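You operate a simulated robot arm through the tools that you are given. There is no shell and no other tool. Be economical: measure what you need, move in short steps, check, and stop when the job is done.

The job below is to be done with a simulated two-armed robot. You get a single attempt, and the scene is never put back.

JOB
Set the angle gauge to about 60, bend the pipe in the bender to match, lay it on the gauge.
Fine: red clamp on before pulling; lever back, clamp off before lifting; straight part along the fence, bend at the pin. Where these are worked on the way, their far stop is far enough and under half their travel is too little: red clamp.

Only the result counts: the job must be done as asked and must still hold three seconds after the hand-in. Knocking over, shifting, dropping, spilling or breaking anything else fails it.

ROBOT AND FRAMES
Two 7-joint arms with two-finger parallel grippers on one trunk, on a base that drives. Base frame: it is fixed to the floor where the robot stands at the start and does not move with it; the origin is under the middle of the robot, x ahead of it, y to its left, z up. Readings come in cm, rad, newtons and seconds.
The left shoulder is at the start at [8, 13.1, 94.7], the right one opposite. With the tool pointing down near the work surface each hand reaches from about 38 to 84 cm from the robot's upright axis, wherever it stands, measured 20 degrees to its own side. Places, roughly: bender lever [90, 50, 90]; blue gauge arm [80, 0, 90]; copper pipe (11x19x3 cm) [70, -20, 90]; plate of the angle gauge [90, 0, 90]; red clamp [80, 30, 90]. Payload 1.57 kg a hand.
The tool frame of a hand sits at the grasp point between the pads (the TCP): z along the fingers, y along the line on which they close. The tips reach 3 cm beyond it. Largest opening 11 cm; finger width 2.4, thickness 1.2; the body of the gripper, 4.8 by 11.2 cm, starts 7.8 cm behind the TCP.
Orientation is that of the tool frame in the base frame, as a unit quaternion [x, y, z, w]. With the fingers straight down and closing along the base's y, the tool's x points along the base's -x, its y along +y and its z along -z.

CONTROLS
- The arms move only by the tool jog_arm. It takes "left_steps", "right_steps" or both (then of equal length, played together; a hand with none holds still); each is a list of rows, each a list of 7 numbers: the closure, from 0 (fully open) to 1 (shut), then the shift along the tool's x, y, z in units of 150 mm (1.0 is 150 mm), then the turn, a rotation vector about the tool's x, y, z in units of 90 degrees (1.0 is 90 degrees). In form: [[hand, dx, dy, dz, ax, ay, az], ...]. A call has 1 to 20 rows; each row is the pose to reach, as a shift and turn from the pose commanded when the call began, along the tool's axes at that moment. A call with a number of a shift or a turn outside -1 to 1 is refused whole. A row lasts 0.2 s, in which the tool goes at most 5 cm and 0.15 rad; a call with a longer step from one row to the next is refused whole, and so is a gripper value outside its range. Where a pose cannot be reached the arm comes as near as it can. A force on the tool above 90 N (or 10 N above the force at the start of the call, whichever is more), or a blocked arm, ends the call early, and 0.2 s more pass. The fingers move at their own pace (about 10.8 cm/s each) and stop on an object; they squeeze with about 36 N. The grip force told is the motor's: it shows also when the fingers shut on nothing. Time passes only in rows, and 0.2 s behind the last, so rows that repeat a pose let the fingers close. It gives the time, the measured TCP pose, the force on the tool (base axes), the opening and the grip force at its end, in the units of the frame above (readings bear some noise), with the torque about the TCP (base axes, N m) and any sound that the robot's microphone picked up.
- Cameras (640 x 400 px; columns grow to the right, rows downward): "scene" is now at [-5.29, 3.05, 140.96]; the picture's right is [0.27, -0.96, 0.00], its down [-0.51, -0.14, -0.85] and it looks along [0.82, 0.23, -0.52] (base axes); focal length 270 px, centre (320, 200). "left" rides on the left gripper at [7, -1.6, -14.1] in its tool frame; the picture's right is [0.23, 0.97, 0.00], its down [-0.86, 0.20, -0.48] and it looks along [-0.47, 0.11, 0.88] (tool axes); focal length 222 px, centre (320, 200). "right" rides on the right gripper at [7, 1.6, -14.1] in its tool frame; the picture's right is [-0.23, 0.97, 0.00], its down [-0.86, -0.20, -0.48] and it looks along [-0.47, -0.11, 0.88] (tool axes); focal length 222 px, centre (320, 200).
- get_image(camera): a new picture of that camera. No time passes.
- roll_base(legs): drives the robot by 1 to 6 legs, each [ahead, left, turn to the left] in cm, cm and rad, along the robot's own axes; the way and the turn of a leg run together, so that a leg with both is an arc; at most 150 cm and 3.142 rad a leg. The arms and the cameras ride along, it lands a little off, and it stops where it bumps. It gives what a move gives.
- pan_tilt(pan, tilt): turns the head with the scene camera to pan (to the left, within 1.902 rad either way) and tilt (down, from -0.506 to 1.204), counted from straight ahead of the robot. It gives what a move gives.
- pixel_to_xyz(camera, pixels): for up to 12 pixels [column, row] of the newest picture of that camera ("zoom" is the newest enlarged one), the place [x, y, z] in the base frame of the surface seen there, good to about 0.3 cm, but the place of the scene camera against the robot may be out by one fixed shift of up to 1.8 cm in any direction. No time passes.
- inspect(camera, box): a new picture of the part [left, top, right, bottom] of that camera's present view, enlarged. No time passes.
- close_job(): hands the job in; it is judged then, once.

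Go step by step. Measure first, check grasps and placings, and put right what went wrong. The budget is 80 turns and 70 pictures, counting those below and the enlarged ones. Unless the task says otherwise, let go and move clear before handing in, and close with one line.

The tools are called after "Emit:" as a command line: name --argument value ..., lists and objects as JSON in quotes. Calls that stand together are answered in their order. jog_arm: Moves the arms, as the interface text tells. Its arguments: {"type":"object","properties":{"left_steps":{"type":"array","items":{"type":"array","items":{"type":"number"}}},"right_steps":{"type":"array","items":{"type":"array","items":{"type":"number"}}}},"required":[]} The other tools are called the same way: roll_base (legs) drives the base; pan_tilt (pan, tilt) turns the head that bears the scene camera; get_image (camera) takes a picture; pixel_to_xyz (camera, pixels) gives the place of the surface under pixels of a picture; inspect (camera, box) takes an enlarged picture of a part of a camera's view; close_job () hands the job in.

At the start:

```text
time: 0.0
left_tcp_pos: [53.71, 40.24, 110.03]
left_tool_rot: [0.0, 1.0, 0.0, -0.001]
left_wrist_force: [0.0, 0.3, 0.4]
left_ft_torque: [-0.02, 0.02, 0.0]
left_width: 11.02
left_gripper_force: 0.2
right_tcp_pos: [51.27, -0.47, 113.74]
right_tool_rot: [-0.001, 1.0, 0.0, -0.001]
right_wrist_force: [-0.6, 0.1, -1.4]
right_ft_torque: [-0.02, 0.0, -0.01]
right_width: 10.99
right_gripper_force: 0.1
robot x, y, heading: [-0.25, 0.26, 0.001]
head pan, tilt: [0.271, 0.552]
```

scene: 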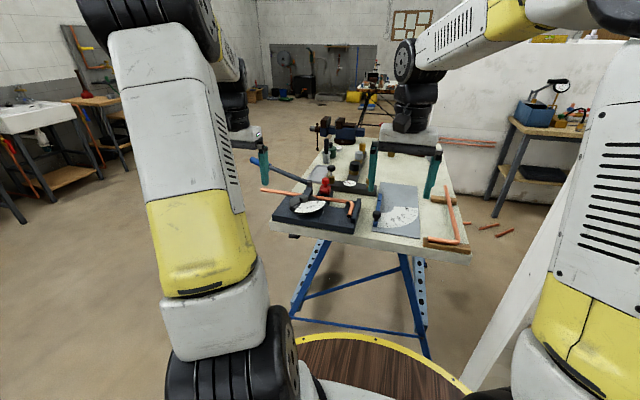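
right: 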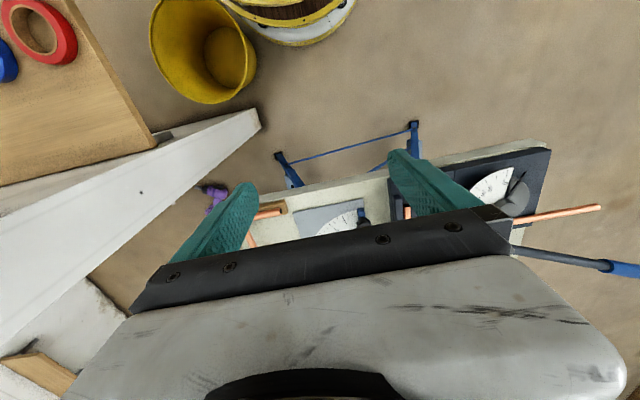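
left: 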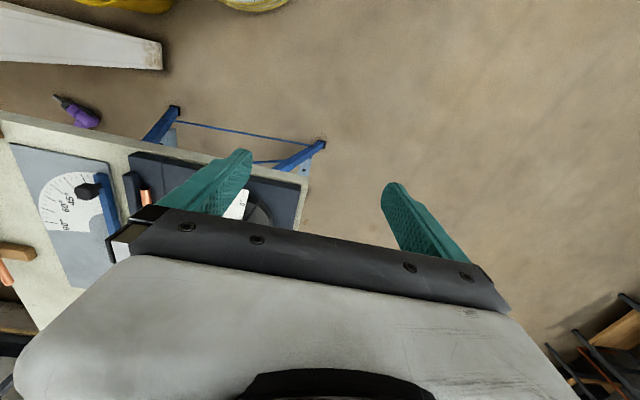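

The scene picture shows the bender near (315,205), the gauge near (397,208) and a pipe on blocks near (448,220). I'll enlarge the bench.

Emit:
inspect --camera "scene" --box '[240, 120, 480, 270]'

Emit:
inspect --camera "scene" --box '[250, 150, 370, 225]'

Emit:
inspect --camera "scene" --box '[360, 175, 480, 250]'

```text
2.67 times, centred on (360, 195) of scene
```

zoom: 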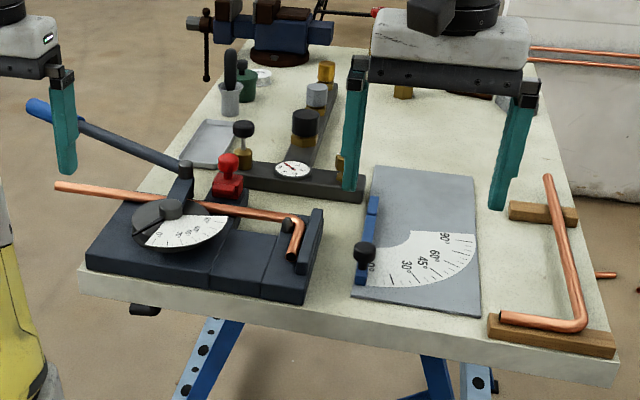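

```text
5.33 times, centred on (310, 188) of scene
```

zoom: 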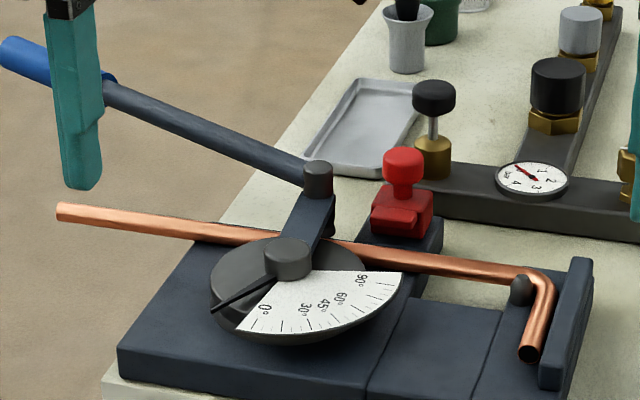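

```text
5.33 times, centred on (420, 212) of scene
```

zoom: 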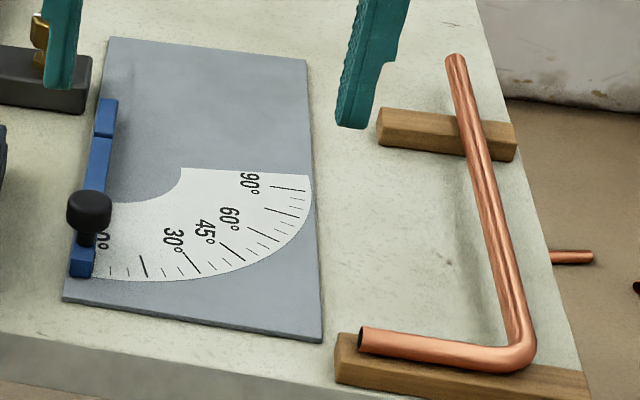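

The close-ups show a pipe in the bender with a stub bend at a stop, the red clamp, and the lever at 0; the gauge arm is at 0 and an L-pipe lies on blocks as a separate item. I'll measure all of them from an overview zoom.

Emit:
inspect --camera "scene" --box '[240, 120, 480, 270]'

Emit:
pixel_to_xyz --camera "zoom" --pixels '[[58, 187], [215, 208], [292, 222], [296, 254], [170, 207], [185, 167], [38, 108], [228, 162], [230, 185], [287, 228], [315, 215], [90, 265]]'

Emit:
pixel_to_xyz --camera "zoom" --pixels '[[365, 249], [360, 280], [372, 205], [371, 218], [547, 180], [582, 320], [505, 318], [440, 240], [378, 170], [472, 178], [478, 318], [352, 298]]'

```text
2.67 times, centred on (360, 195) of scene
```

zoom: 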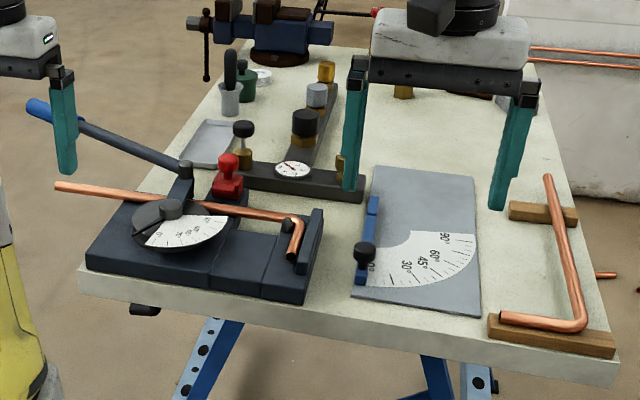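

```text
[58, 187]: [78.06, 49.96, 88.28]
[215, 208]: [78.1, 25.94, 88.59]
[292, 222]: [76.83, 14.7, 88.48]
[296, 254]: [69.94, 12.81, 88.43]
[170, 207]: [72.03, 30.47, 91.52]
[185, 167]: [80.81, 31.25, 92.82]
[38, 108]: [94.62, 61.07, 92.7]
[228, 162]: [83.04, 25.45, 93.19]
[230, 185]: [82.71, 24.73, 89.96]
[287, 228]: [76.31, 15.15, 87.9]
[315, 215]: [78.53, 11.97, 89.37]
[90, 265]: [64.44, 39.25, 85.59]
```

```text
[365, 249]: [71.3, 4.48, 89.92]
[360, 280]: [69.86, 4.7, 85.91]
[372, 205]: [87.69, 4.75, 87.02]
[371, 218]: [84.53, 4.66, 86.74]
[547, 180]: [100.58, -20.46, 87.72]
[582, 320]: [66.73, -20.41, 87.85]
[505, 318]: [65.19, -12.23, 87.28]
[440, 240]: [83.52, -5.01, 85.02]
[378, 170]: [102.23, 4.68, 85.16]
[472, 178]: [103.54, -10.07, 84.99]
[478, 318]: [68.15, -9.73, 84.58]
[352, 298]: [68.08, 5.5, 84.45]
```

The bender pipe runs along y at x≈78 (y 14–50) and the gauge pivot is near x≈84, y≈4.7. I'll check the round yellow-edged thing at (370,350) and the bench edge for driving clearance, and bring the right hand over the gauge for a close view.

Emit:
get_image --camera "scene"

Emit:
pixel_to_xyz --camera "scene" --pixels '[[370, 337], [380, 375], [330, 230], [365, 241], [298, 310], [430, 350], [270, 226], [470, 258]]'

Emit:
jog_arm --right_steps '[[0, -0.3, 0, 0, 0, 0, 0], [0, -0.6, 0, 0, 0, 0, 0], [0, -0.9, 0, 0, 0, 0, 0], [0, -1, 0, 0, 0, 0, 0]]'

```text
62 pictures are left
```

scene: 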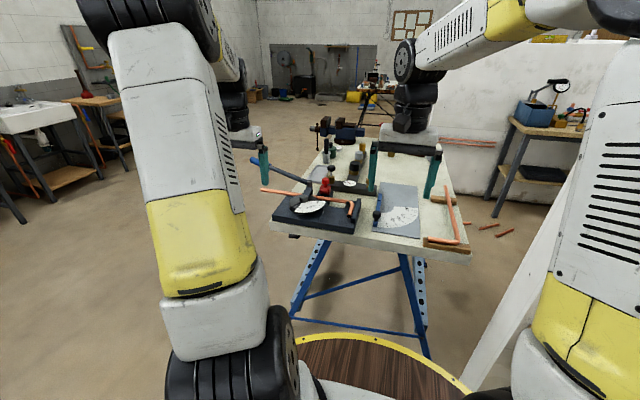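

```text
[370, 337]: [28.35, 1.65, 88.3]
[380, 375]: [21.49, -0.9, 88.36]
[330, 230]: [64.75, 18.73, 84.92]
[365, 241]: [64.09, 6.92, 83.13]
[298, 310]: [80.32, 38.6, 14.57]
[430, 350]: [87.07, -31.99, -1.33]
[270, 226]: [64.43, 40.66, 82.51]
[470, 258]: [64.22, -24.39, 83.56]
```

```text
time: 1.0
left_tcp_pos: [53.61, 40.35, 109.96]
left_tool_rot: [0.0, 1.0, 0.0, 0.001]
left_wrist_force: [0.1, -0.1, -0.1]
left_ft_torque: [0.0, 0.01, 0.0]
left_width: 10.98
left_gripper_force: 0.1
right_tcp_pos: [66.07, -0.29, 113.85]
right_tool_rot: [0.0, 1.0, 0.0, -0.001]
right_wrist_force: [-0.1, 0.6, 0.6]
right_ft_torque: [0.01, 0.03, 0.01]
right_width: 11.01
right_gripper_force: 0.1
robot x, y, heading: [-0.23, 0.16, -0.002]
head pan, tilt: [0.271, 0.552]
```

The tray at (370,337) is the robot's own (radius ≈28, z 88) and the bench edge is x≈64, so there is room to drive. I'll go ahead 25 and left 15 so that lever, clamp and gauge are all in reach.

Emit:
roll_base --legs '[[25, 15, 0]]'

Emit:
get_image --camera "left"

Emit:
get_image --camera "right"

Emit:
get_image --camera "scene"

```text
time: 3.0
left_tcp_pos: [79.09, 55.07, 109.96]
left_tool_rot: [0.001, 1.0, 0.001, 0.001]
left_wrist_force: [-0.1, 0.0, 0.7]
left_ft_torque: [0.0, -0.01, -0.02]
left_width: 10.99
left_gripper_force: 0.1
right_tcp_pos: [91.33, 14.54, 113.69]
right_tool_rot: [0.001, 1.0, 0.0, 0.0]
right_wrist_force: [0.0, -0.6, -0.3]
right_ft_torque: [-0.02, -0.01, -0.01]
right_width: 11.0
right_gripper_force: 0.2
robot x, y, heading: [24.98, 15.46, -0.001]
head pan, tilt: [0.271, 0.552]
```

```text
61 pictures are left
```

left: 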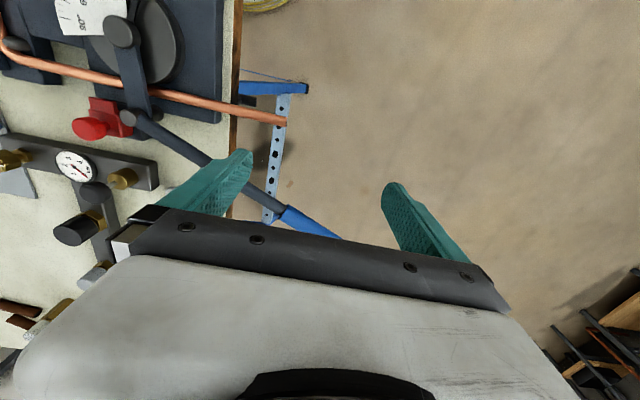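

```text
60 pictures are left
```

right: 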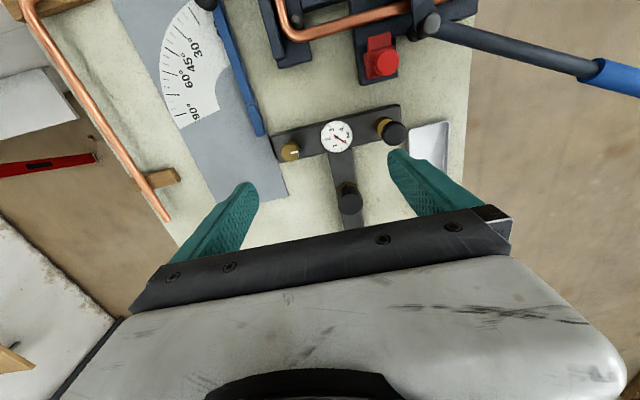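

```text
59 pictures are left
```

scene: 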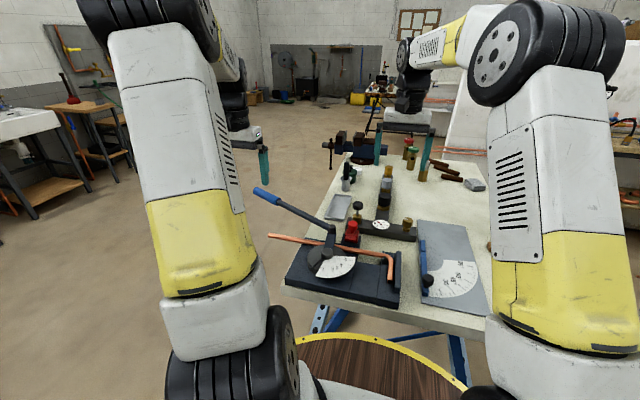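

The right view shows the gauge arm at (235,60) and the clamp at (380,60), but cut off at the top. I'll pull the right hand back 13 cm for a full view.

Emit:
jog_arm --right_steps '[[0, 0.3, -0.1, 0, 0, 0, 0], [0, 0.6, -0.2, 0, 0, 0, 0], [0, 0.9, -0.3, 0, 0, 0, 0], [0, 0.95, -0.4, 0, 0, 0, 0]]'

Emit:
inspect --camera "right" --box '[80, 0, 480, 250]'

```text
time: 4.0
left_tcp_pos: [79.05, 55.13, 109.96]
left_tool_rot: [0.001, 1.0, -0.001, -0.001]
left_wrist_force: [0.5, 0.3, 0.3]
left_ft_torque: [0.0, -0.01, -0.02]
left_width: 11.01
left_gripper_force: 0.1
right_tcp_pos: [77.04, 8.61, 113.69]
right_tool_rot: [0.001, 1.0, 0.0, 0.0]
right_wrist_force: [0.3, 0.3, -0.4]
right_ft_torque: [-0.01, 0.01, -0.02]
right_width: 11.01
right_gripper_force: 0.0
robot x, y, heading: [25.34, 15.46, 0.003]
head pan, tilt: [0.271, 0.552]
```

```text
1.60 times, centred on (280, 125) of right
```

zoom: 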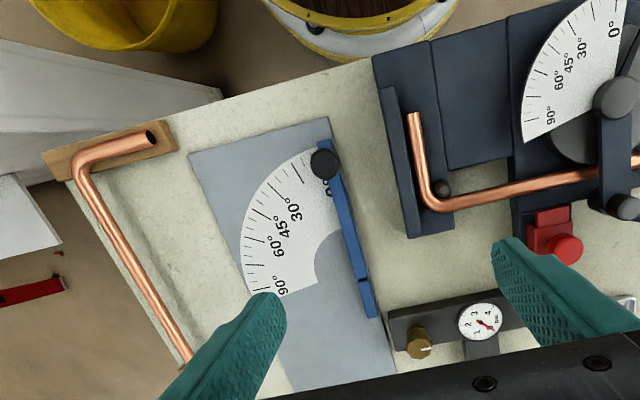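

Emit:
pixel_to_xyz --camera "zoom" --pixels '[[323, 165], [360, 272], [372, 315], [357, 283], [318, 280], [250, 287], [415, 118], [430, 195], [441, 188], [600, 172], [563, 248], [545, 220]]'

Emit:
inspect --camera "right" --box '[210, 80, 340, 210]'

Emit:
get_image --camera "right"

```text
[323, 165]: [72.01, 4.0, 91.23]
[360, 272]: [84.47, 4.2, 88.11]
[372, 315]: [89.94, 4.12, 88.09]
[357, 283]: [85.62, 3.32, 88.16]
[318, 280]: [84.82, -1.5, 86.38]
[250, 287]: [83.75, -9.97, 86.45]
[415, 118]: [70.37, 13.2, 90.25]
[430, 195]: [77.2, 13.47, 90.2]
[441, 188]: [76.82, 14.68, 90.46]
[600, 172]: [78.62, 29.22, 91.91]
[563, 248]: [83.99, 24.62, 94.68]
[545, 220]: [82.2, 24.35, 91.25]
```

```text
3.08 times, centred on (275, 145) of right
```

zoom: 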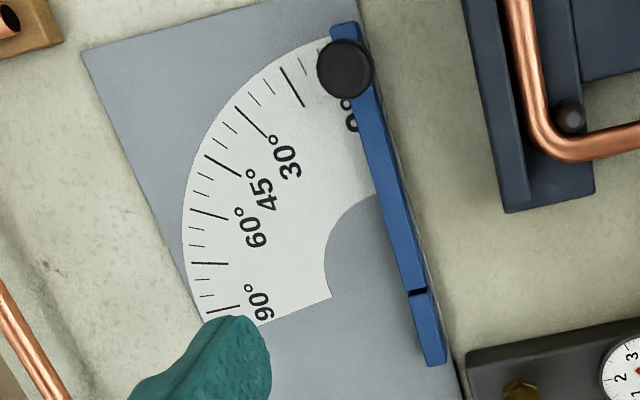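

```text
56 pictures are left
```

right: 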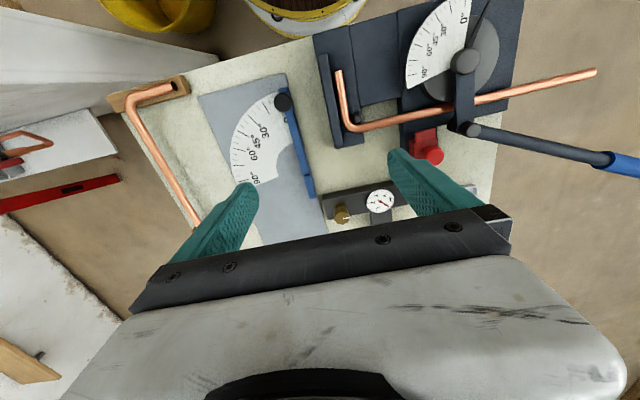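

The right-hand camera puts the gauge pivot near (84.9, 3.9), the knob at (72.0, 4.0, top 91.2) and 5° ticks with 60° at zoom (210,213). I'll bring the right hand over the knob with the fingers half closed.

Emit:
jog_arm --right_steps '[[0.45, 0.1, -0.1, 0.1, 0, 0, 0], [0.45, 0.2, -0.2, 0.3, 0, 0, 0], [0.45, 0.336, -0.307, 0.6, 0, 0, 0], [0.45, 0.336, -0.307, 0.85, 0, 0, 0], [0.45, 0.336, -0.307, 1, 0, 0, 0]]'

Emit:
get_image --camera "right"

Emit:
inspect --camera "scene" --box '[250, 190, 490, 340]'

```text
refused: row 3 steps farther than a row can; nothing moved
```

```text
55 pictures are left
```

right: 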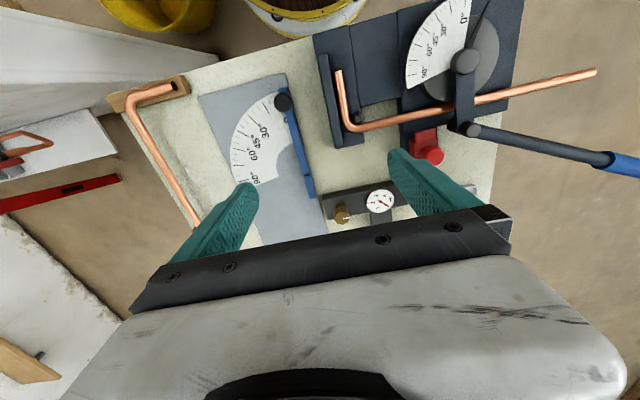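

```text
2.67 times, centred on (370, 265) of scene
```

zoom: 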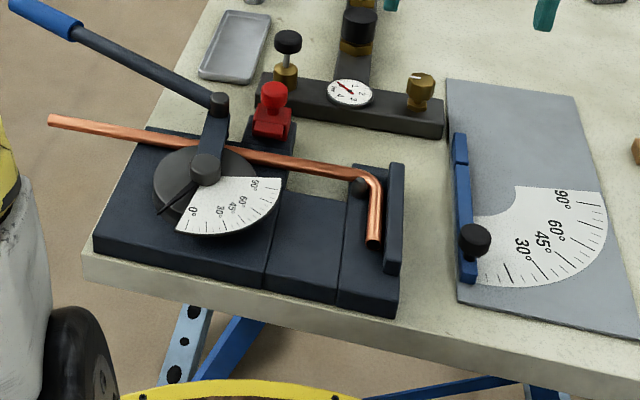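

The call was refused for a step too long; nothing moved. I'll repeat it with shorter rows.

Emit:
jog_arm --right_steps '[[0.45, 0.1, -0.1, 0.1, 0, 0, 0], [0.45, 0.2, -0.2, 0.3, 0, 0, 0], [0.45, 0.3, -0.3, 0.5, 0, 0, 0], [0.45, 0.336, -0.307, 0.75, 0, 0, 0], [0.45, 0.336, -0.307, 1, 0, 0, 0]]'

Emit:
get_image --camera "right"

Emit:
inspect --camera "scene" --box '[250, 190, 490, 340]'

```text
time: 5.2
left_tcp_pos: [79.03, 55.09, 109.95]
left_tool_rot: [0.001, 1.0, 0.0, 0.0]
left_wrist_force: [-0.4, 0.3, -0.1]
left_ft_torque: [0.01, -0.01, 0.0]
left_width: 11.0
left_gripper_force: 0.1
right_tcp_pos: [71.79, 3.97, 98.79]
right_tool_rot: [0.001, 1.0, 0.001, 0.0]
right_wrist_force: [-0.3, -0.6, 0.5]
right_ft_torque: [0.0, 0.01, -0.02]
right_width: 6.06
right_gripper_force: 0.1
robot x, y, heading: [25.34, 14.92, -0.002]
head pan, tilt: [0.271, 0.552]
```

```text
53 pictures are left
```

right: 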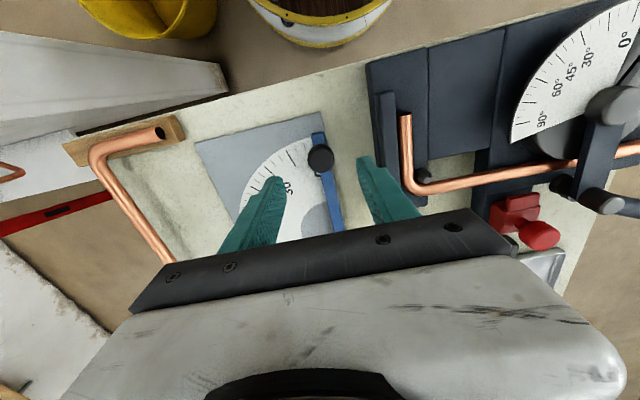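

```text
2.67 times, centred on (370, 265) of scene
```

zoom: 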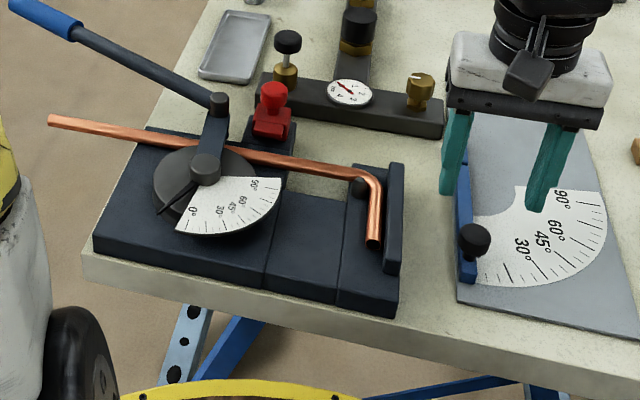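

The knob shows at right (321,158). I'll measure it again from this closer view before lowering.

Emit:
pixel_to_xyz --camera "right" --pixels '[[321, 158], [318, 135], [337, 226], [520, 207], [540, 235], [250, 150]]'

```text
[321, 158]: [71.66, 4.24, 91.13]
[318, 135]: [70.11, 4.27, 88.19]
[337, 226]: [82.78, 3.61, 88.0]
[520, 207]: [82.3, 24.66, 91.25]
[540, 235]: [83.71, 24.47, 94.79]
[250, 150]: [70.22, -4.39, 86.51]
```

The knob is at (71.8, 4.1), right under the TCP. I'll lower 7.5 cm and close.

Emit:
jog_arm --right_steps '[[0.45, 0, 0, 0.2, 0, 0, 0], [0.45, 0, 0, 0.4, 0, 0, 0], [0.45, 0, 0.007, 0.505, 0, 0, 0], [0.45, 0, 0.007, 0.505, 0, 0, 0], [0.8, 0, 0.007, 0.505, 0, 0, 0], [0.8, 0, 0.007, 0.505, 0, 0, 0], [0.8, 0, 0.007, 0.505, 0, 0, 0]]'

```text
time: 6.8
left_tcp_pos: [79.05, 55.08, 109.97]
left_tool_rot: [0.001, 1.0, 0.0, 0.0]
left_wrist_force: [-1.0, -0.3, 0.0]
left_ft_torque: [-0.01, 0.01, 0.0]
left_width: 10.99
left_gripper_force: 0.2
right_tcp_pos: [72.1, 4.04, 91.35]
right_tool_rot: [0.002, 1.0, -0.001, 0.0]
right_wrist_force: [1.9, -7.2, -4.7]
right_ft_torque: [-0.15, -0.21, -0.07]
right_width: 2.71
right_gripper_force: 37.7
robot x, y, heading: [25.13, 15.22, -0.008]
head pan, tilt: [0.271, 0.552]
```

The knob is held (width 2.7, 38 N). I'll swing it 60° about the pivot, turning the hand along.

Emit:
jog_arm --right_steps '[[0.8, -0.0073, -0.1118, 0, 0, 0, -0.0833], [0.8, -0.0292, -0.2218, 0, 0, 0, -0.1667], [0.8, -0.0652, -0.328, 0, 0, 0, -0.25], [0.8, -0.1148, -0.4285, 0, 0, 0, -0.333], [0.8, -0.1771, -0.5217, 0, 0, 0, -0.4167], [0.8, -0.251, -0.606, 0, 0, 0, -0.5], [0.8, -0.3353, -0.68, 0, 0, 0, -0.5833], [0.8, -0.4285, -0.742, 0, 0, 0, -0.6667], [0.8, -0.4285, -0.742, 0, 0, 0, -0.6667]]'

Emit:
inspect --camera "scene" --box '[390, 200, 500, 320]'

```text
time: 8.8
left_tcp_pos: [79.13, 54.99, 109.89]
left_tool_rot: [0.0, 1.0, -0.001, 0.0]
left_wrist_force: [0.5, 0.1, 0.2]
left_ft_torque: [0.05, 0.0, 0.0]
left_width: 11.0
left_gripper_force: 0.1
right_tcp_pos: [78.56, -7.26, 91.25]
right_tool_rot: [-0.498, 0.867, 0.0, 0.001]
right_wrist_force: [-10.0, -24.4, -2.8]
right_ft_torque: [-0.08, -0.1, -0.22]
right_width: 2.69
right_gripper_force: 38.0
robot x, y, heading: [25.0, 14.84, -0.006]
head pan, tilt: [0.271, 0.552]
```

```text
3.33 times, centred on (445, 260) of scene
```

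zoom: 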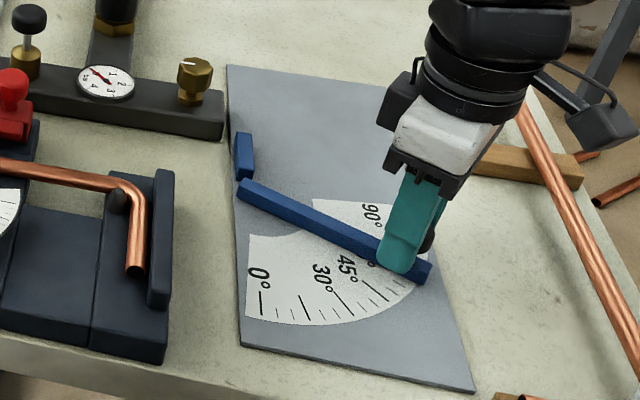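

The arm now lies near the 60° tick. I'll let go, rise and view it from above.

Emit:
jog_arm --right_steps '[[0.6, 0, 0, 0, 0, 0, 0], [0.5, 0, 0, 0, 0, 0, 0], [0.5, 0, 0, -0.2, 0, 0, 0], [0.5, 0, 0, -0.5, 0, 0, 0.09], [0.4, 0, 0, -0.8, 0, 0, 0.18], [0.4, 0, 0, -1, 0, 0, 0.27], [0.4, 0, 0, -1, 0, 0, 0.36], [0.4, 0, 0, -1, 0, 0, 0.45], [0.4, 0, 0, -1, 0, 0, 0.54], [0.4, 0, 0, -1, 0, 0, 0.63], [0.4, 0, 0, -1, 0, 0, 0.6667]]'

Emit:
get_image --camera "right"

Emit:
inspect --camera "right" --box '[280, 20, 440, 170]'

```text
time: 11.2
left_tcp_pos: [79.05, 55.21, 110.08]
left_tool_rot: [0.001, 1.0, 0.0, -0.001]
left_wrist_force: [0.8, -0.3, -0.2]
left_ft_torque: [0.01, 0.03, 0.02]
left_width: 11.0
left_gripper_force: 0.1
right_tcp_pos: [78.45, -7.03, 106.18]
right_tool_rot: [0.002, 1.0, 0.0, 0.0]
right_wrist_force: [0.2, 1.0, 1.0]
right_ft_torque: [0.01, 0.0, 0.0]
right_width: 6.61
right_gripper_force: 0.0
robot x, y, heading: [25.29, 15.26, -0.002]
head pan, tilt: [0.271, 0.552]
```

```text
50 pictures are left
```

right: 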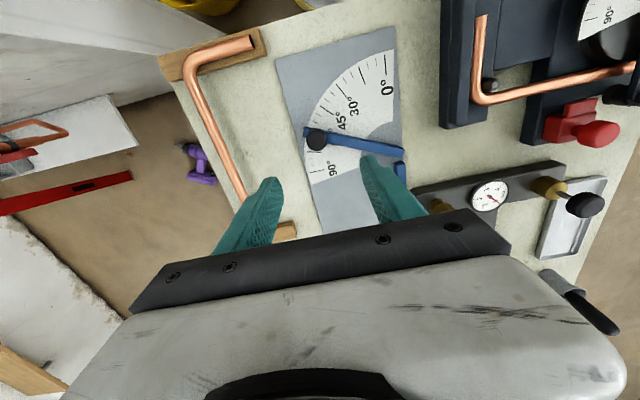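

```text
2.67 times, centred on (360, 95) of right
```

zoom: 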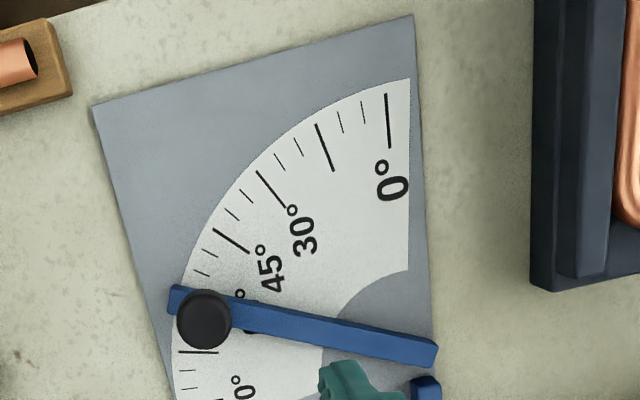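

The arm covers the 60° tick at zoom (185,305). I'll measure arm edges and scale ticks to get the true angle.

Emit:
pixel_to_xyz --camera "zoom" --pixels '[[176, 285], [240, 302], [436, 346], [434, 366], [320, 342], [388, 97], [391, 147], [214, 228], [247, 253], [180, 352], [217, 352], [427, 380]]'

Emit:
inspect --camera "scene" --box '[390, 210, 500, 320]'

```text
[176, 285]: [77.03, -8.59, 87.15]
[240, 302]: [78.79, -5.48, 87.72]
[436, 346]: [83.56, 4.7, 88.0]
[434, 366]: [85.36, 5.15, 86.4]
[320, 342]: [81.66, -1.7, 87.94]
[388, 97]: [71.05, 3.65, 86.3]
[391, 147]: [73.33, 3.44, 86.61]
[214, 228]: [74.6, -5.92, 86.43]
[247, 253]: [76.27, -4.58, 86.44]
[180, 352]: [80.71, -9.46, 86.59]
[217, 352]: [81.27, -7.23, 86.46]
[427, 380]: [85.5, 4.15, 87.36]
```

```text
3.64 times, centred on (445, 265) of scene
```

zoom: 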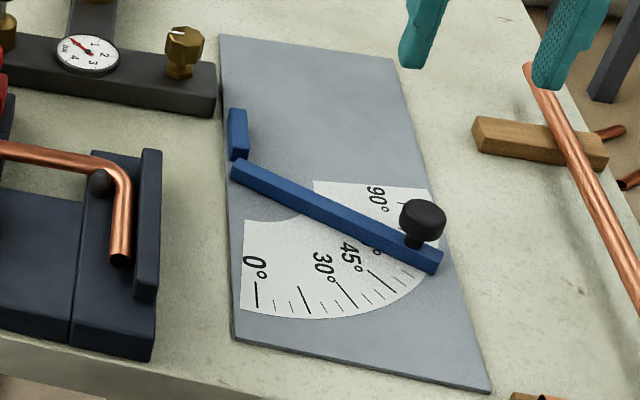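

The edge readings are noisy (60–65°), so I'll pull the right hand back for a clear tight view of the arm against the ticks.

Emit:
jog_arm --right_steps '[[0.4, 0.25, -0.1, 0, 0, 0, 0], [0.4, 0.5, -0.2, 0, 0, 0, 0], [0.4, 0.75, -0.2, 0, 0, 0, 0], [0.4, 0.85, -0.2, 0, 0, 0, 0]]'

Emit:
get_image --camera "right"

```text
time: 12.2
left_tcp_pos: [79.03, 55.22, 109.82]
left_tool_rot: [0.001, 1.0, 0.001, 0.0]
left_wrist_force: [0.2, 1.0, -0.1]
left_ft_torque: [-0.01, -0.02, -0.01]
left_width: 10.98
left_gripper_force: 0.1
right_tcp_pos: [65.69, -9.86, 106.15]
right_tool_rot: [0.001, 1.0, 0.0, -0.001]
right_wrist_force: [0.9, 0.7, -0.6]
right_ft_torque: [0.03, 0.01, 0.02]
right_width: 6.63
right_gripper_force: 0.0
robot x, y, heading: [25.61, 14.69, -0.001]
head pan, tilt: [0.271, 0.552]
```

```text
47 pictures are left
```

right: 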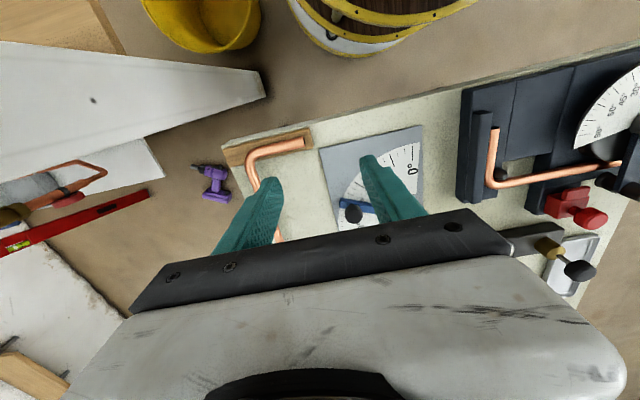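

That hid it; the view clears when the hand is farther ahead. I'll move it forward.

Emit:
jog_arm --right_steps '[[0.4, -0.3, -0.0, 0, 0, 0, 0], [0.4, -0.6, -0.0, 0, 0, 0, 0], [0.4, -0.9, 0, 0, 0, 0, 0], [0.4, -1, 0, 0, 0, 0, 0]]'

Emit:
jog_arm --right_steps '[[0.4, -0.3, 0.1, 0, 0, 0, 0], [0.4, -0.6, 0.2, 0, 0, 0, 0], [0.4, -0.67, 0.3, 0, 0, 0, 0], [0.4, -0.67, 0.3, 0, 0, 0, 0]]'

Emit:
inspect --camera "right" --box '[210, 0, 450, 150]'

```text
time: 13.2
left_tcp_pos: [78.99, 55.2, 109.94]
left_tool_rot: [0.0, 1.0, -0.001, 0.001]
left_wrist_force: [0.4, 0.5, 0.0]
left_ft_torque: [-0.02, 0.02, -0.04]
left_width: 10.98
left_gripper_force: 0.0
right_tcp_pos: [80.68, -9.88, 106.06]
right_tool_rot: [0.0, 1.0, 0.0, -0.001]
right_wrist_force: [0.6, 0.0, -0.3]
right_ft_torque: [0.0, 0.0, 0.02]
right_width: 6.6
right_gripper_force: 0.2
robot x, y, heading: [25.01, 15.14, -0.002]
head pan, tilt: [0.271, 0.552]
```

```text
time: 14.2
left_tcp_pos: [79.01, 55.05, 110.0]
left_tool_rot: [0.001, 1.0, -0.001, -0.001]
left_wrist_force: [1.0, -0.5, 0.5]
left_ft_torque: [-0.04, 0.03, -0.01]
left_width: 11.02
left_gripper_force: 0.1
right_tcp_pos: [90.69, -5.6, 106.09]
right_tool_rot: [0.001, 1.0, 0.0, 0.0]
right_wrist_force: [0.2, 0.3, 0.5]
right_ft_torque: [0.02, -0.01, 0.03]
right_width: 6.59
right_gripper_force: 0.0
robot x, y, heading: [25.27, 14.96, -0.002]
head pan, tilt: [0.271, 0.552]
```

```text
2.67 times, centred on (330, 75) of right
```

zoom: 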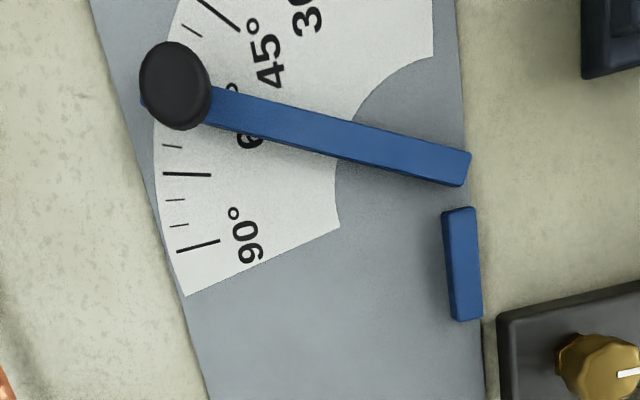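

Now arm and fence are both clear. I'll measure along both edges of the arm, the fence and the ticks.

Emit:
pixel_to_xyz --camera "zoom" --pixels '[[230, 94], [300, 110], [370, 126], [440, 143], [250, 127], [320, 145], [390, 163], [450, 178], [165, 174], [210, 175], [178, 251], [219, 241]]'

Emit:
pixel_to_xyz --camera "zoom" --pixels '[[447, 215], [452, 260], [458, 315], [470, 212], [480, 312], [468, 158], [462, 182], [335, 225], [336, 160], [432, 55], [460, 190], [430, 200]]'

```text
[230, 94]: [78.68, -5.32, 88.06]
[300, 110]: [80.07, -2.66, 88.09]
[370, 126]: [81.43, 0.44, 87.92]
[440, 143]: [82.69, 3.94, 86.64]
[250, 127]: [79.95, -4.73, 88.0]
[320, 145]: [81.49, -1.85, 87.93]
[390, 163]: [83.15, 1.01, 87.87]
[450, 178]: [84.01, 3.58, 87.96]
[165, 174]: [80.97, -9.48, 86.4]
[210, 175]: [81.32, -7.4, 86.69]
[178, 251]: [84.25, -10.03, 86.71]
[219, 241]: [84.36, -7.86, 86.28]
```

```text
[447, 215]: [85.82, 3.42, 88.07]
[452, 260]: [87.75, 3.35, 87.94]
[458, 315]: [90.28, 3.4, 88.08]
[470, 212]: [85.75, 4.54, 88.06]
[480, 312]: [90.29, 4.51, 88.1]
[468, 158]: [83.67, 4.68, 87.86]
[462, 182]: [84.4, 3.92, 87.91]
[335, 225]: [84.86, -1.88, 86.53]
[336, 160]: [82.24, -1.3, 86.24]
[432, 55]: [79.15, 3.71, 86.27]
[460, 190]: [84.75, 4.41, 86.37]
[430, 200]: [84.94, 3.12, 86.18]
```

The arm edges give about 64° about a pivot near (84, 4), so it is 4° over. I'll regrip the knob and bring it back onto the 60° ray at about (77.9, -6.6).

Emit:
jog_arm --right_steps '[[0.45, 0.1, -0.013, 0, 0, 0, -0.083], [0.45, 0.2, -0.027, 0, 0, 0, -0.167], [0.45, 0.3, -0.04, 0, 0, 0, -0.25], [0.45, 0.4, -0.05, 0, 0, 0, -0.333], [0.45, 0.5, -0.067, 0.1, 0, 0, -0.417], [0.45, 0.6, -0.08, 0.2, 0, 0, -0.5], [0.45, 0.7, -0.1, 0.35, 0, 0, -0.583], [0.45, 0.813, -0.107, 0.5, 0, 0, -0.667], [0.45, 0.813, -0.107, 0.7, 0, 0, -0.667], [0.45, 0.813, -0.107, 0.9, 0, 0, -0.667], [0.45, 0.813, -0.107, 0.985, 0, 0, -0.667], [0.45, 0.813, -0.107, 0.985, 0, 0, -0.667], [0.8, 0.813, -0.107, 0.985, 0, 0, -0.667], [0.8, 0.813, -0.107, 0.985, 0, 0, -0.667], [0.8, 0.813, -0.107, 0.985, 0, 0, -0.667], [0.8, 0.833, -0.085, 0.985, 0, 0, -0.65], [0.8, 0.853, -0.067, 0.985, 0, 0, -0.64], [0.8, 0.853, -0.067, 0.985, 0, 0, -0.64], [0.8, 0.853, -0.067, 0.985, 0, 0, -0.64]]'

```text
time: 18.2
left_tcp_pos: [78.91, 55.07, 110.01]
left_tool_rot: [0.001, 1.0, 0.0, 0.0]
left_wrist_force: [-0.1, -0.4, 0.0]
left_ft_torque: [0.01, -0.01, 0.0]
left_width: 10.99
left_gripper_force: 0.0
right_tcp_pos: [77.94, -6.78, 91.35]
right_tool_rot: [-0.481, 0.877, 0.0, -0.001]
right_wrist_force: [-7.0, -15.4, 1.2]
right_ft_torque: [-0.42, 0.19, -0.28]
right_width: 2.71
right_gripper_force: 37.5
robot x, y, heading: [25.62, 15.0, 0.001]
head pan, tilt: [0.271, 0.552]
```

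That puts the arm at about 60.5°. I'll release, rise and return to the viewing spot.

Emit:
jog_arm --right_steps '[[0.6, 0, 0, 0, 0, 0, 0], [0.5, 0, 0, 0, 0, 0, 0], [0.5, 0, 0, -0.2, 0, 0, 0], [0.5, 0, 0, -0.5, 0, 0, 0.09], [0.4, 0, 0, -0.8, 0, 0, 0.18], [0.4, -0.1, -0.14, -0.985, 0, 0, 0.27], [0.4, -0.2, -0.28, -0.985, 0, 0, 0.36], [0.4, -0.3, -0.4, -0.985, 0, 0, 0.45], [0.4, -0.4, -0.52, -0.985, 0, 0, 0.54], [0.4, -0.503, -0.667, -0.985, 0, 0, 0.63], [0.4, -0.503, -0.667, -0.985, 0, 0, 0.64], [0.4, -0.503, -0.667, -0.985, 0, 0, 0.64]]'

Emit:
inspect --camera "right" --box '[210, 0, 450, 150]'

```text
time: 20.8
left_tcp_pos: [79.05, 55.09, 109.92]
left_tool_rot: [0.001, 1.0, 0.0, 0.0]
left_wrist_force: [-0.1, -0.1, 0.4]
left_ft_torque: [-0.02, -0.03, -0.01]
left_width: 11.0
left_gripper_force: 0.1
right_tcp_pos: [90.52, -5.5, 106.2]
right_tool_rot: [0.002, 1.0, 0.0, 0.0]
right_wrist_force: [-0.1, 0.7, 0.0]
right_ft_torque: [0.01, 0.01, -0.03]
right_width: 6.59
right_gripper_force: 0.1
robot x, y, heading: [25.49, 14.92, 0.003]
head pan, tilt: [0.271, 0.552]
```

```text
2.67 times, centred on (330, 75) of right
```

zoom: 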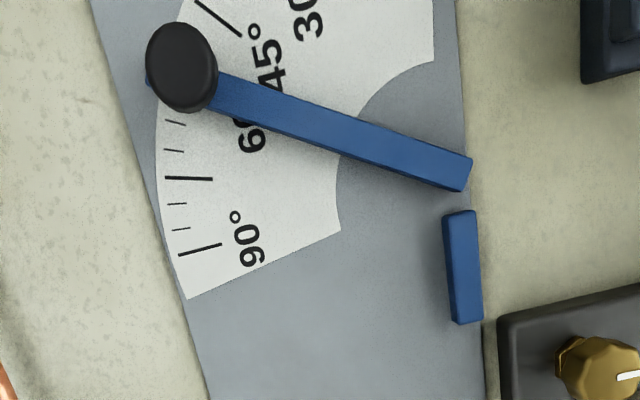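

Emit:
pixel_to_xyz --camera "zoom" --pixels '[[240, 82], [300, 101], [370, 123], [430, 142], [230, 110], [290, 130], [350, 151], [410, 172], [450, 186], [260, 100], [330, 125], [440, 163]]'

Emit:
get_image --camera "left"

Emit:
inspect --camera "scene" --box '[300, 200, 400, 260]'

```text
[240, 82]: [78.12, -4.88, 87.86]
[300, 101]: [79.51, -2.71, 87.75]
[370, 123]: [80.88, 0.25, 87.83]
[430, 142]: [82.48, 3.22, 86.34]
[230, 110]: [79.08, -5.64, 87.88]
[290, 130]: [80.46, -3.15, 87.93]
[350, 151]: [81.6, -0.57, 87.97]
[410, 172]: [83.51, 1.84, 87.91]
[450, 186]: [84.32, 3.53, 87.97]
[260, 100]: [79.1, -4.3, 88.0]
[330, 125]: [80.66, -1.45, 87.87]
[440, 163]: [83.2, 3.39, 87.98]
```

```text
44 pictures are left
```

left: 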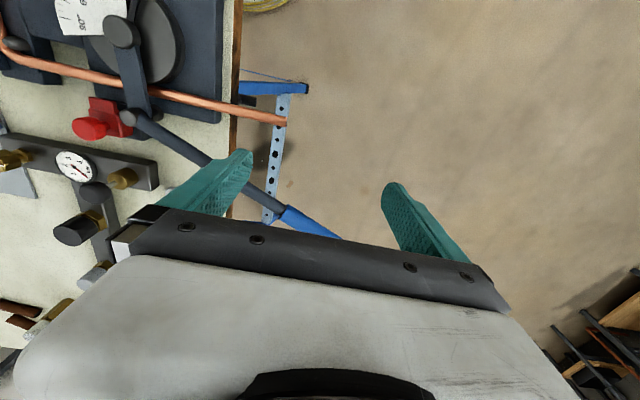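

```text
6.40 times, centred on (350, 230) of scene
```

zoom: 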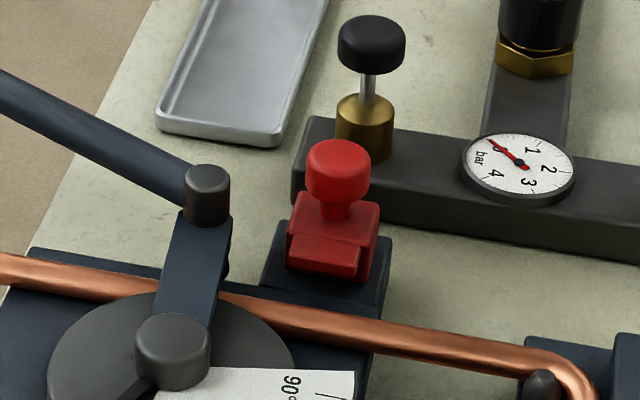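

The arm reads about 61°, which will do. Next the red clamp: its knob is near (84, 24.5, 94.7), so I'll bring the right hand over it.

Emit:
jog_arm --right_steps '[[0.4, 0.1, 0.3, 0, 0, 0, 0], [0.4, 0.2, 0.6, 0, 0, 0, 0], [0.4, 0.3, 0.85, 0, 0, 0, 0], [0.5, 0.4, 1, 0, 0, 0, 0]]'

Emit:
jog_arm --right_steps '[[0.5, 0, 0.3, 0, 0, 0, 0], [0.5, 0, 0.6, 0, 0, 0, 0], [0.5, 0, 0.85, 0, 0, 0, 0], [0.5, 0.04, 1, 0, 0, 0, 0], [0.5, 0.04, 1, 0.2, 0, 0, 0], [0.5, 0.04, 1, 0.4, 0, 0, 0]]'

Emit:
get_image --camera "right"

Emit:
inspect --camera "scene" --box '[270, 180, 430, 280]'

```text
time: 21.8
left_tcp_pos: [78.97, 55.19, 110.03]
left_tool_rot: [0.001, 1.0, 0.0, 0.0]
left_wrist_force: [0.8, 0.6, 0.4]
left_ft_torque: [0.03, 0.01, -0.01]
left_width: 11.02
left_gripper_force: 0.2
right_tcp_pos: [84.33, 9.39, 106.07]
right_tool_rot: [0.001, 1.0, 0.001, -0.001]
right_wrist_force: [-0.7, -1.1, 0.6]
right_ft_torque: [0.0, 0.01, -0.04]
right_width: 5.51
right_gripper_force: 0.0
robot x, y, heading: [25.02, 14.89, -0.001]
head pan, tilt: [0.271, 0.552]
```

```text
time: 23.2
left_tcp_pos: [79.07, 55.19, 110.03]
left_tool_rot: [0.001, 1.0, 0.0, 0.0]
left_wrist_force: [0.5, -0.1, 0.4]
left_ft_torque: [0.02, 0.0, 0.0]
left_width: 10.99
left_gripper_force: 0.0
right_tcp_pos: [84.04, 24.52, 100.23]
right_tool_rot: [0.001, 1.0, 0.0, 0.0]
right_wrist_force: [-0.1, 0.3, -0.3]
right_ft_torque: [-0.02, -0.01, 0.01]
right_width: 5.5
right_gripper_force: 0.0
robot x, y, heading: [25.88, 14.92, -0.004]
head pan, tilt: [0.271, 0.552]
```

```text
42 pictures are left
```

right: 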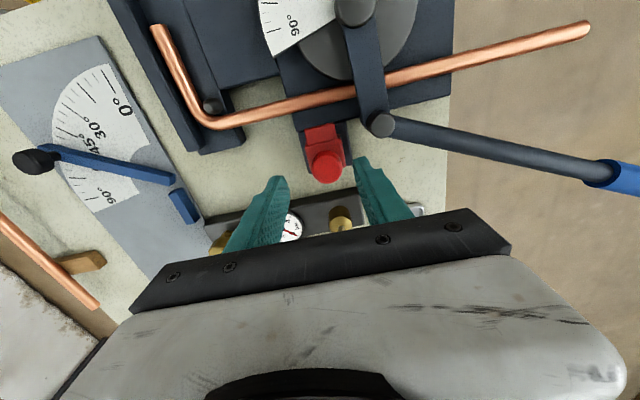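

```text
4.00 times, centred on (350, 230) of scene
```

zoom: 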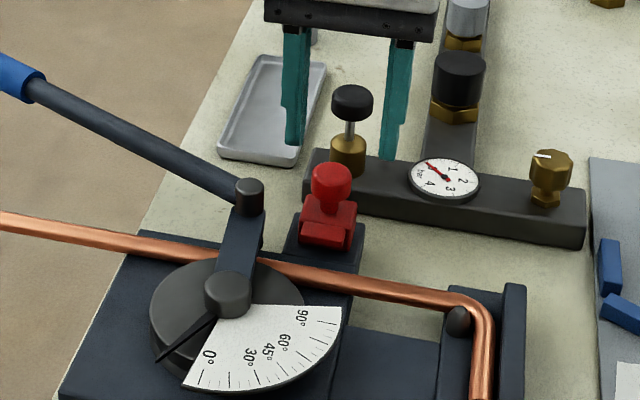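

The knob shows at right (328,165) with the block front at (320,130). I'll measure these, the pipe, the hub and the lever.

Emit:
pixel_to_xyz --camera "right" --pixels '[[328, 166], [320, 128], [310, 112], [330, 95], [383, 125], [356, 8], [600, 175], [500, 152], [340, 218], [585, 27], [210, 108], [375, 80]]'

```text
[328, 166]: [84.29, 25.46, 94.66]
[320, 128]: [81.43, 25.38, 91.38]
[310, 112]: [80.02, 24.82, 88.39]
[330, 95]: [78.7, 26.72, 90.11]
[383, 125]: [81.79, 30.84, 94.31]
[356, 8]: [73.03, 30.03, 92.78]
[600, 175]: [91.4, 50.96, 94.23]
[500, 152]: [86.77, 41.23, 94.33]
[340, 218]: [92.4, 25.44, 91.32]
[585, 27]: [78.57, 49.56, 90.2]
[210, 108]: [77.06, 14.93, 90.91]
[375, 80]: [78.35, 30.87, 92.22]
```

The knob is centred at (84.2, 25.3). I'll grip it and pull it toward the pipe in small steps.

Emit:
jog_arm --right_steps '[[0.5, -0.013, 0.05, 0.1, 0, 0, 0], [0.5, -0.013, 0.05, 0.25, 0, 0, 0], [0.5, -0.013, 0.05, 0.4, 0, 0, 0], [0.5, -0.013, 0.05, 0.4, 0, 0, 0], [0.85, -0.013, 0.05, 0.4, 0, 0, 0], [0.85, -0.013, 0.05, 0.4, 0, 0, 0], [0.85, -0.013, 0.05, 0.4, 0, 0, 0]]'

Emit:
jog_arm --right_steps '[[0.85, 0.03, 0, 0, 0, 0, 0], [0.85, 0.06, 0, 0, 0, 0, 0], [0.85, 0.09, 0, 0, 0, 0, 0], [0.85, 0.12, 0, 0, 0, 0, 0], [0.85, 0.12, 0, 0, 0, 0, 0]]'

Emit:
inspect --camera "scene" --box '[270, 180, 430, 280]'

```text
time: 24.8
left_tcp_pos: [79.12, 55.05, 109.9]
left_tool_rot: [0.001, 1.0, 0.0, 0.0]
left_wrist_force: [-0.4, 0.9, 0.6]
left_ft_torque: [0.0, -0.01, -0.02]
left_width: 11.0
left_gripper_force: 0.1
right_tcp_pos: [84.11, 25.08, 94.27]
right_tool_rot: [0.0, 1.0, 0.0, -0.002]
right_wrist_force: [-1.0, -8.9, -2.4]
right_ft_torque: [-0.42, -0.07, 0.17]
right_width: 3.98
right_gripper_force: 45.0
robot x, y, heading: [25.12, 15.39, -0.005]
head pan, tilt: [0.271, 0.552]
```

```text
time: 26.0
left_tcp_pos: [79.03, 55.04, 110.0]
left_tool_rot: [0.001, 1.0, 0.0, -0.001]
left_wrist_force: [0.7, -0.5, 0.1]
left_ft_torque: [-0.01, 0.04, -0.04]
left_width: 11.0
left_gripper_force: 0.1
right_tcp_pos: [82.4, 25.08, 94.24]
right_tool_rot: [0.001, 1.0, -0.001, 0.0]
right_wrist_force: [1.7, -16.3, 5.0]
right_ft_torque: [-0.58, 0.12, 0.32]
right_width: 3.97
right_gripper_force: 44.9
robot x, y, heading: [25.26, 15.1, -0.005]
head pan, tilt: [0.271, 0.552]
```

```text
4.00 times, centred on (350, 230) of scene
```

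zoom: 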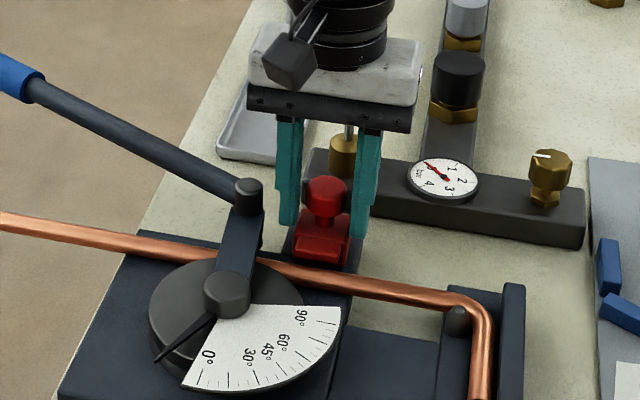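

The clamp moved 1.7 cm freely and is about to reach the pipe. I'll keep pulling until it stops.

Emit:
jog_arm --right_steps '[[0.85, 0.03, 0, 0, 0, 0, 0], [0.85, 0.06, 0, 0, 0, 0, 0], [0.85, 0.09, 0, 0, 0, 0, 0], [0.85, 0.12, 0, 0, 0, 0, 0], [0.85, 0.12, 0, 0, 0, 0, 0]]'

Emit:
inspect --camera "scene" --box '[270, 180, 430, 280]'

```text
time: 27.2
left_tcp_pos: [79.12, 55.02, 110.01]
left_tool_rot: [0.001, 1.0, 0.001, -0.001]
left_wrist_force: [0.1, 0.9, -0.2]
left_ft_torque: [-0.01, -0.01, 0.02]
left_width: 11.03
left_gripper_force: 0.0
right_tcp_pos: [81.07, 25.07, 94.1]
right_tool_rot: [0.002, 1.0, 0.001, 0.005]
right_wrist_force: [35.1, -17.5, 11.4]
right_ft_torque: [-0.58, -1.26, 0.75]
right_width: 3.97
right_gripper_force: 44.8
robot x, y, heading: [25.35, 15.25, -0.006]
head pan, tilt: [0.271, 0.552]
```

```text
4.00 times, centred on (350, 230) of scene
```

zoom: 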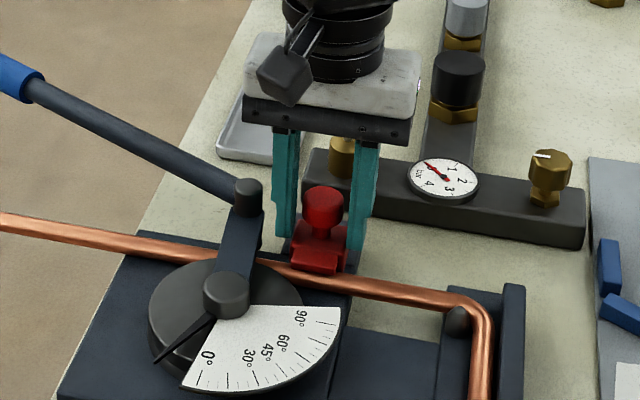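

The clamp is at its stop (35 N, 3 cm moved). I'll release it, lift the right hand and move it away, while the closed left hand goes out beyond the lever handle.

Emit:
jog_arm --right_steps '[[0.7, 0, 0, 0, 0, 0, 0], [0.6, 0, 0, 0, 0, 0, 0], [0.6, 0, 0, -0.2, 0, 0, 0], [0.6, 0, 0, -0.5, 0, 0, 0], [0.6, 0, 0, -0.8, 0, 0, 0], [0.6, 0, -0.3, -0.9, 0, 0, 0], [0.6, 0, -0.6, -0.9, 0, 0, 0], [0.6, 0, -0.9, -0.9, 0, 0, 0], [0.6, 0, -1, -0.9, 0, 0, 0]]' --left_steps '[[1, 0, 0, 0, 0, 0, 0], [1, 0, 0, 0, 0, 0, 0], [1, -0.3, -0.1, 0, 0, 0, 0], [1, -0.6, -0.2, 0, 0, 0, 0], [1, -0.9, -0.3, 0, 0, 0, 0], [1, -0.99, -0.4, 0, 0, 0, 0], [1, -0.99, -0.4, 0.2, 0, 0, 0], [1, -0.99, -0.4, 0.3, 0, 0, 0], [1, -0.99, -0.4, 0.3, 0, 0, 0]]'

Emit:
get_image --camera "left"

Emit:
inspect --camera "scene" --box '[220, 150, 460, 300]'

```text
time: 29.2
left_tcp_pos: [93.75, 49.01, 105.45]
left_tool_rot: [0.0, 1.0, 0.0, 0.0]
left_wrist_force: [0.0, 0.1, 0.4]
left_ft_torque: [0.02, -0.01, 0.01]
left_width: 0.0
left_gripper_force: 21.6
right_tcp_pos: [80.55, 10.28, 107.78]
right_tool_rot: [0.001, 1.0, 0.0, -0.001]
right_wrist_force: [-0.2, 0.6, 1.0]
right_ft_torque: [0.01, 0.03, 0.03]
right_width: 4.4
right_gripper_force: 0.0
robot x, y, heading: [25.07, 15.19, -0.003]
head pan, tilt: [0.271, 0.552]
```

```text
38 pictures are left
```

left: 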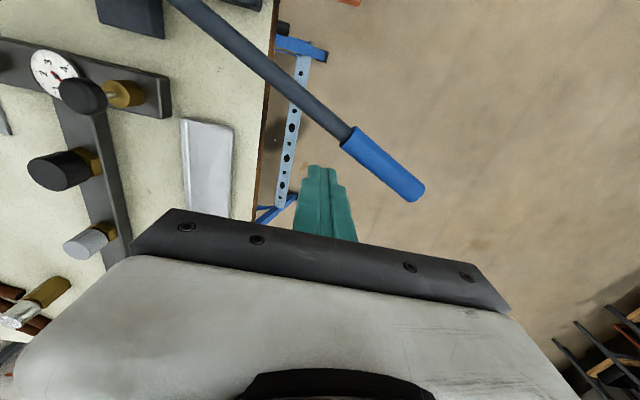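

```text
2.67 times, centred on (340, 225) of scene
```

zoom: 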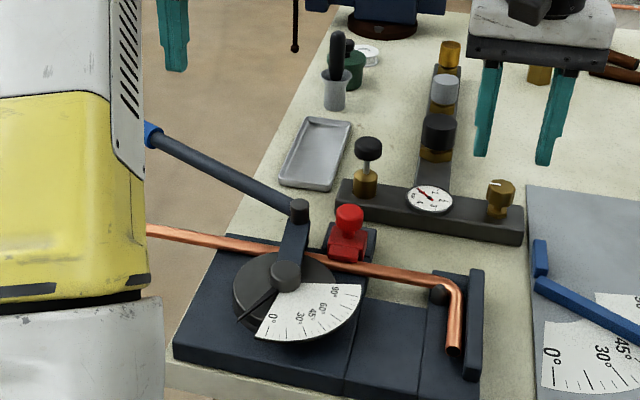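

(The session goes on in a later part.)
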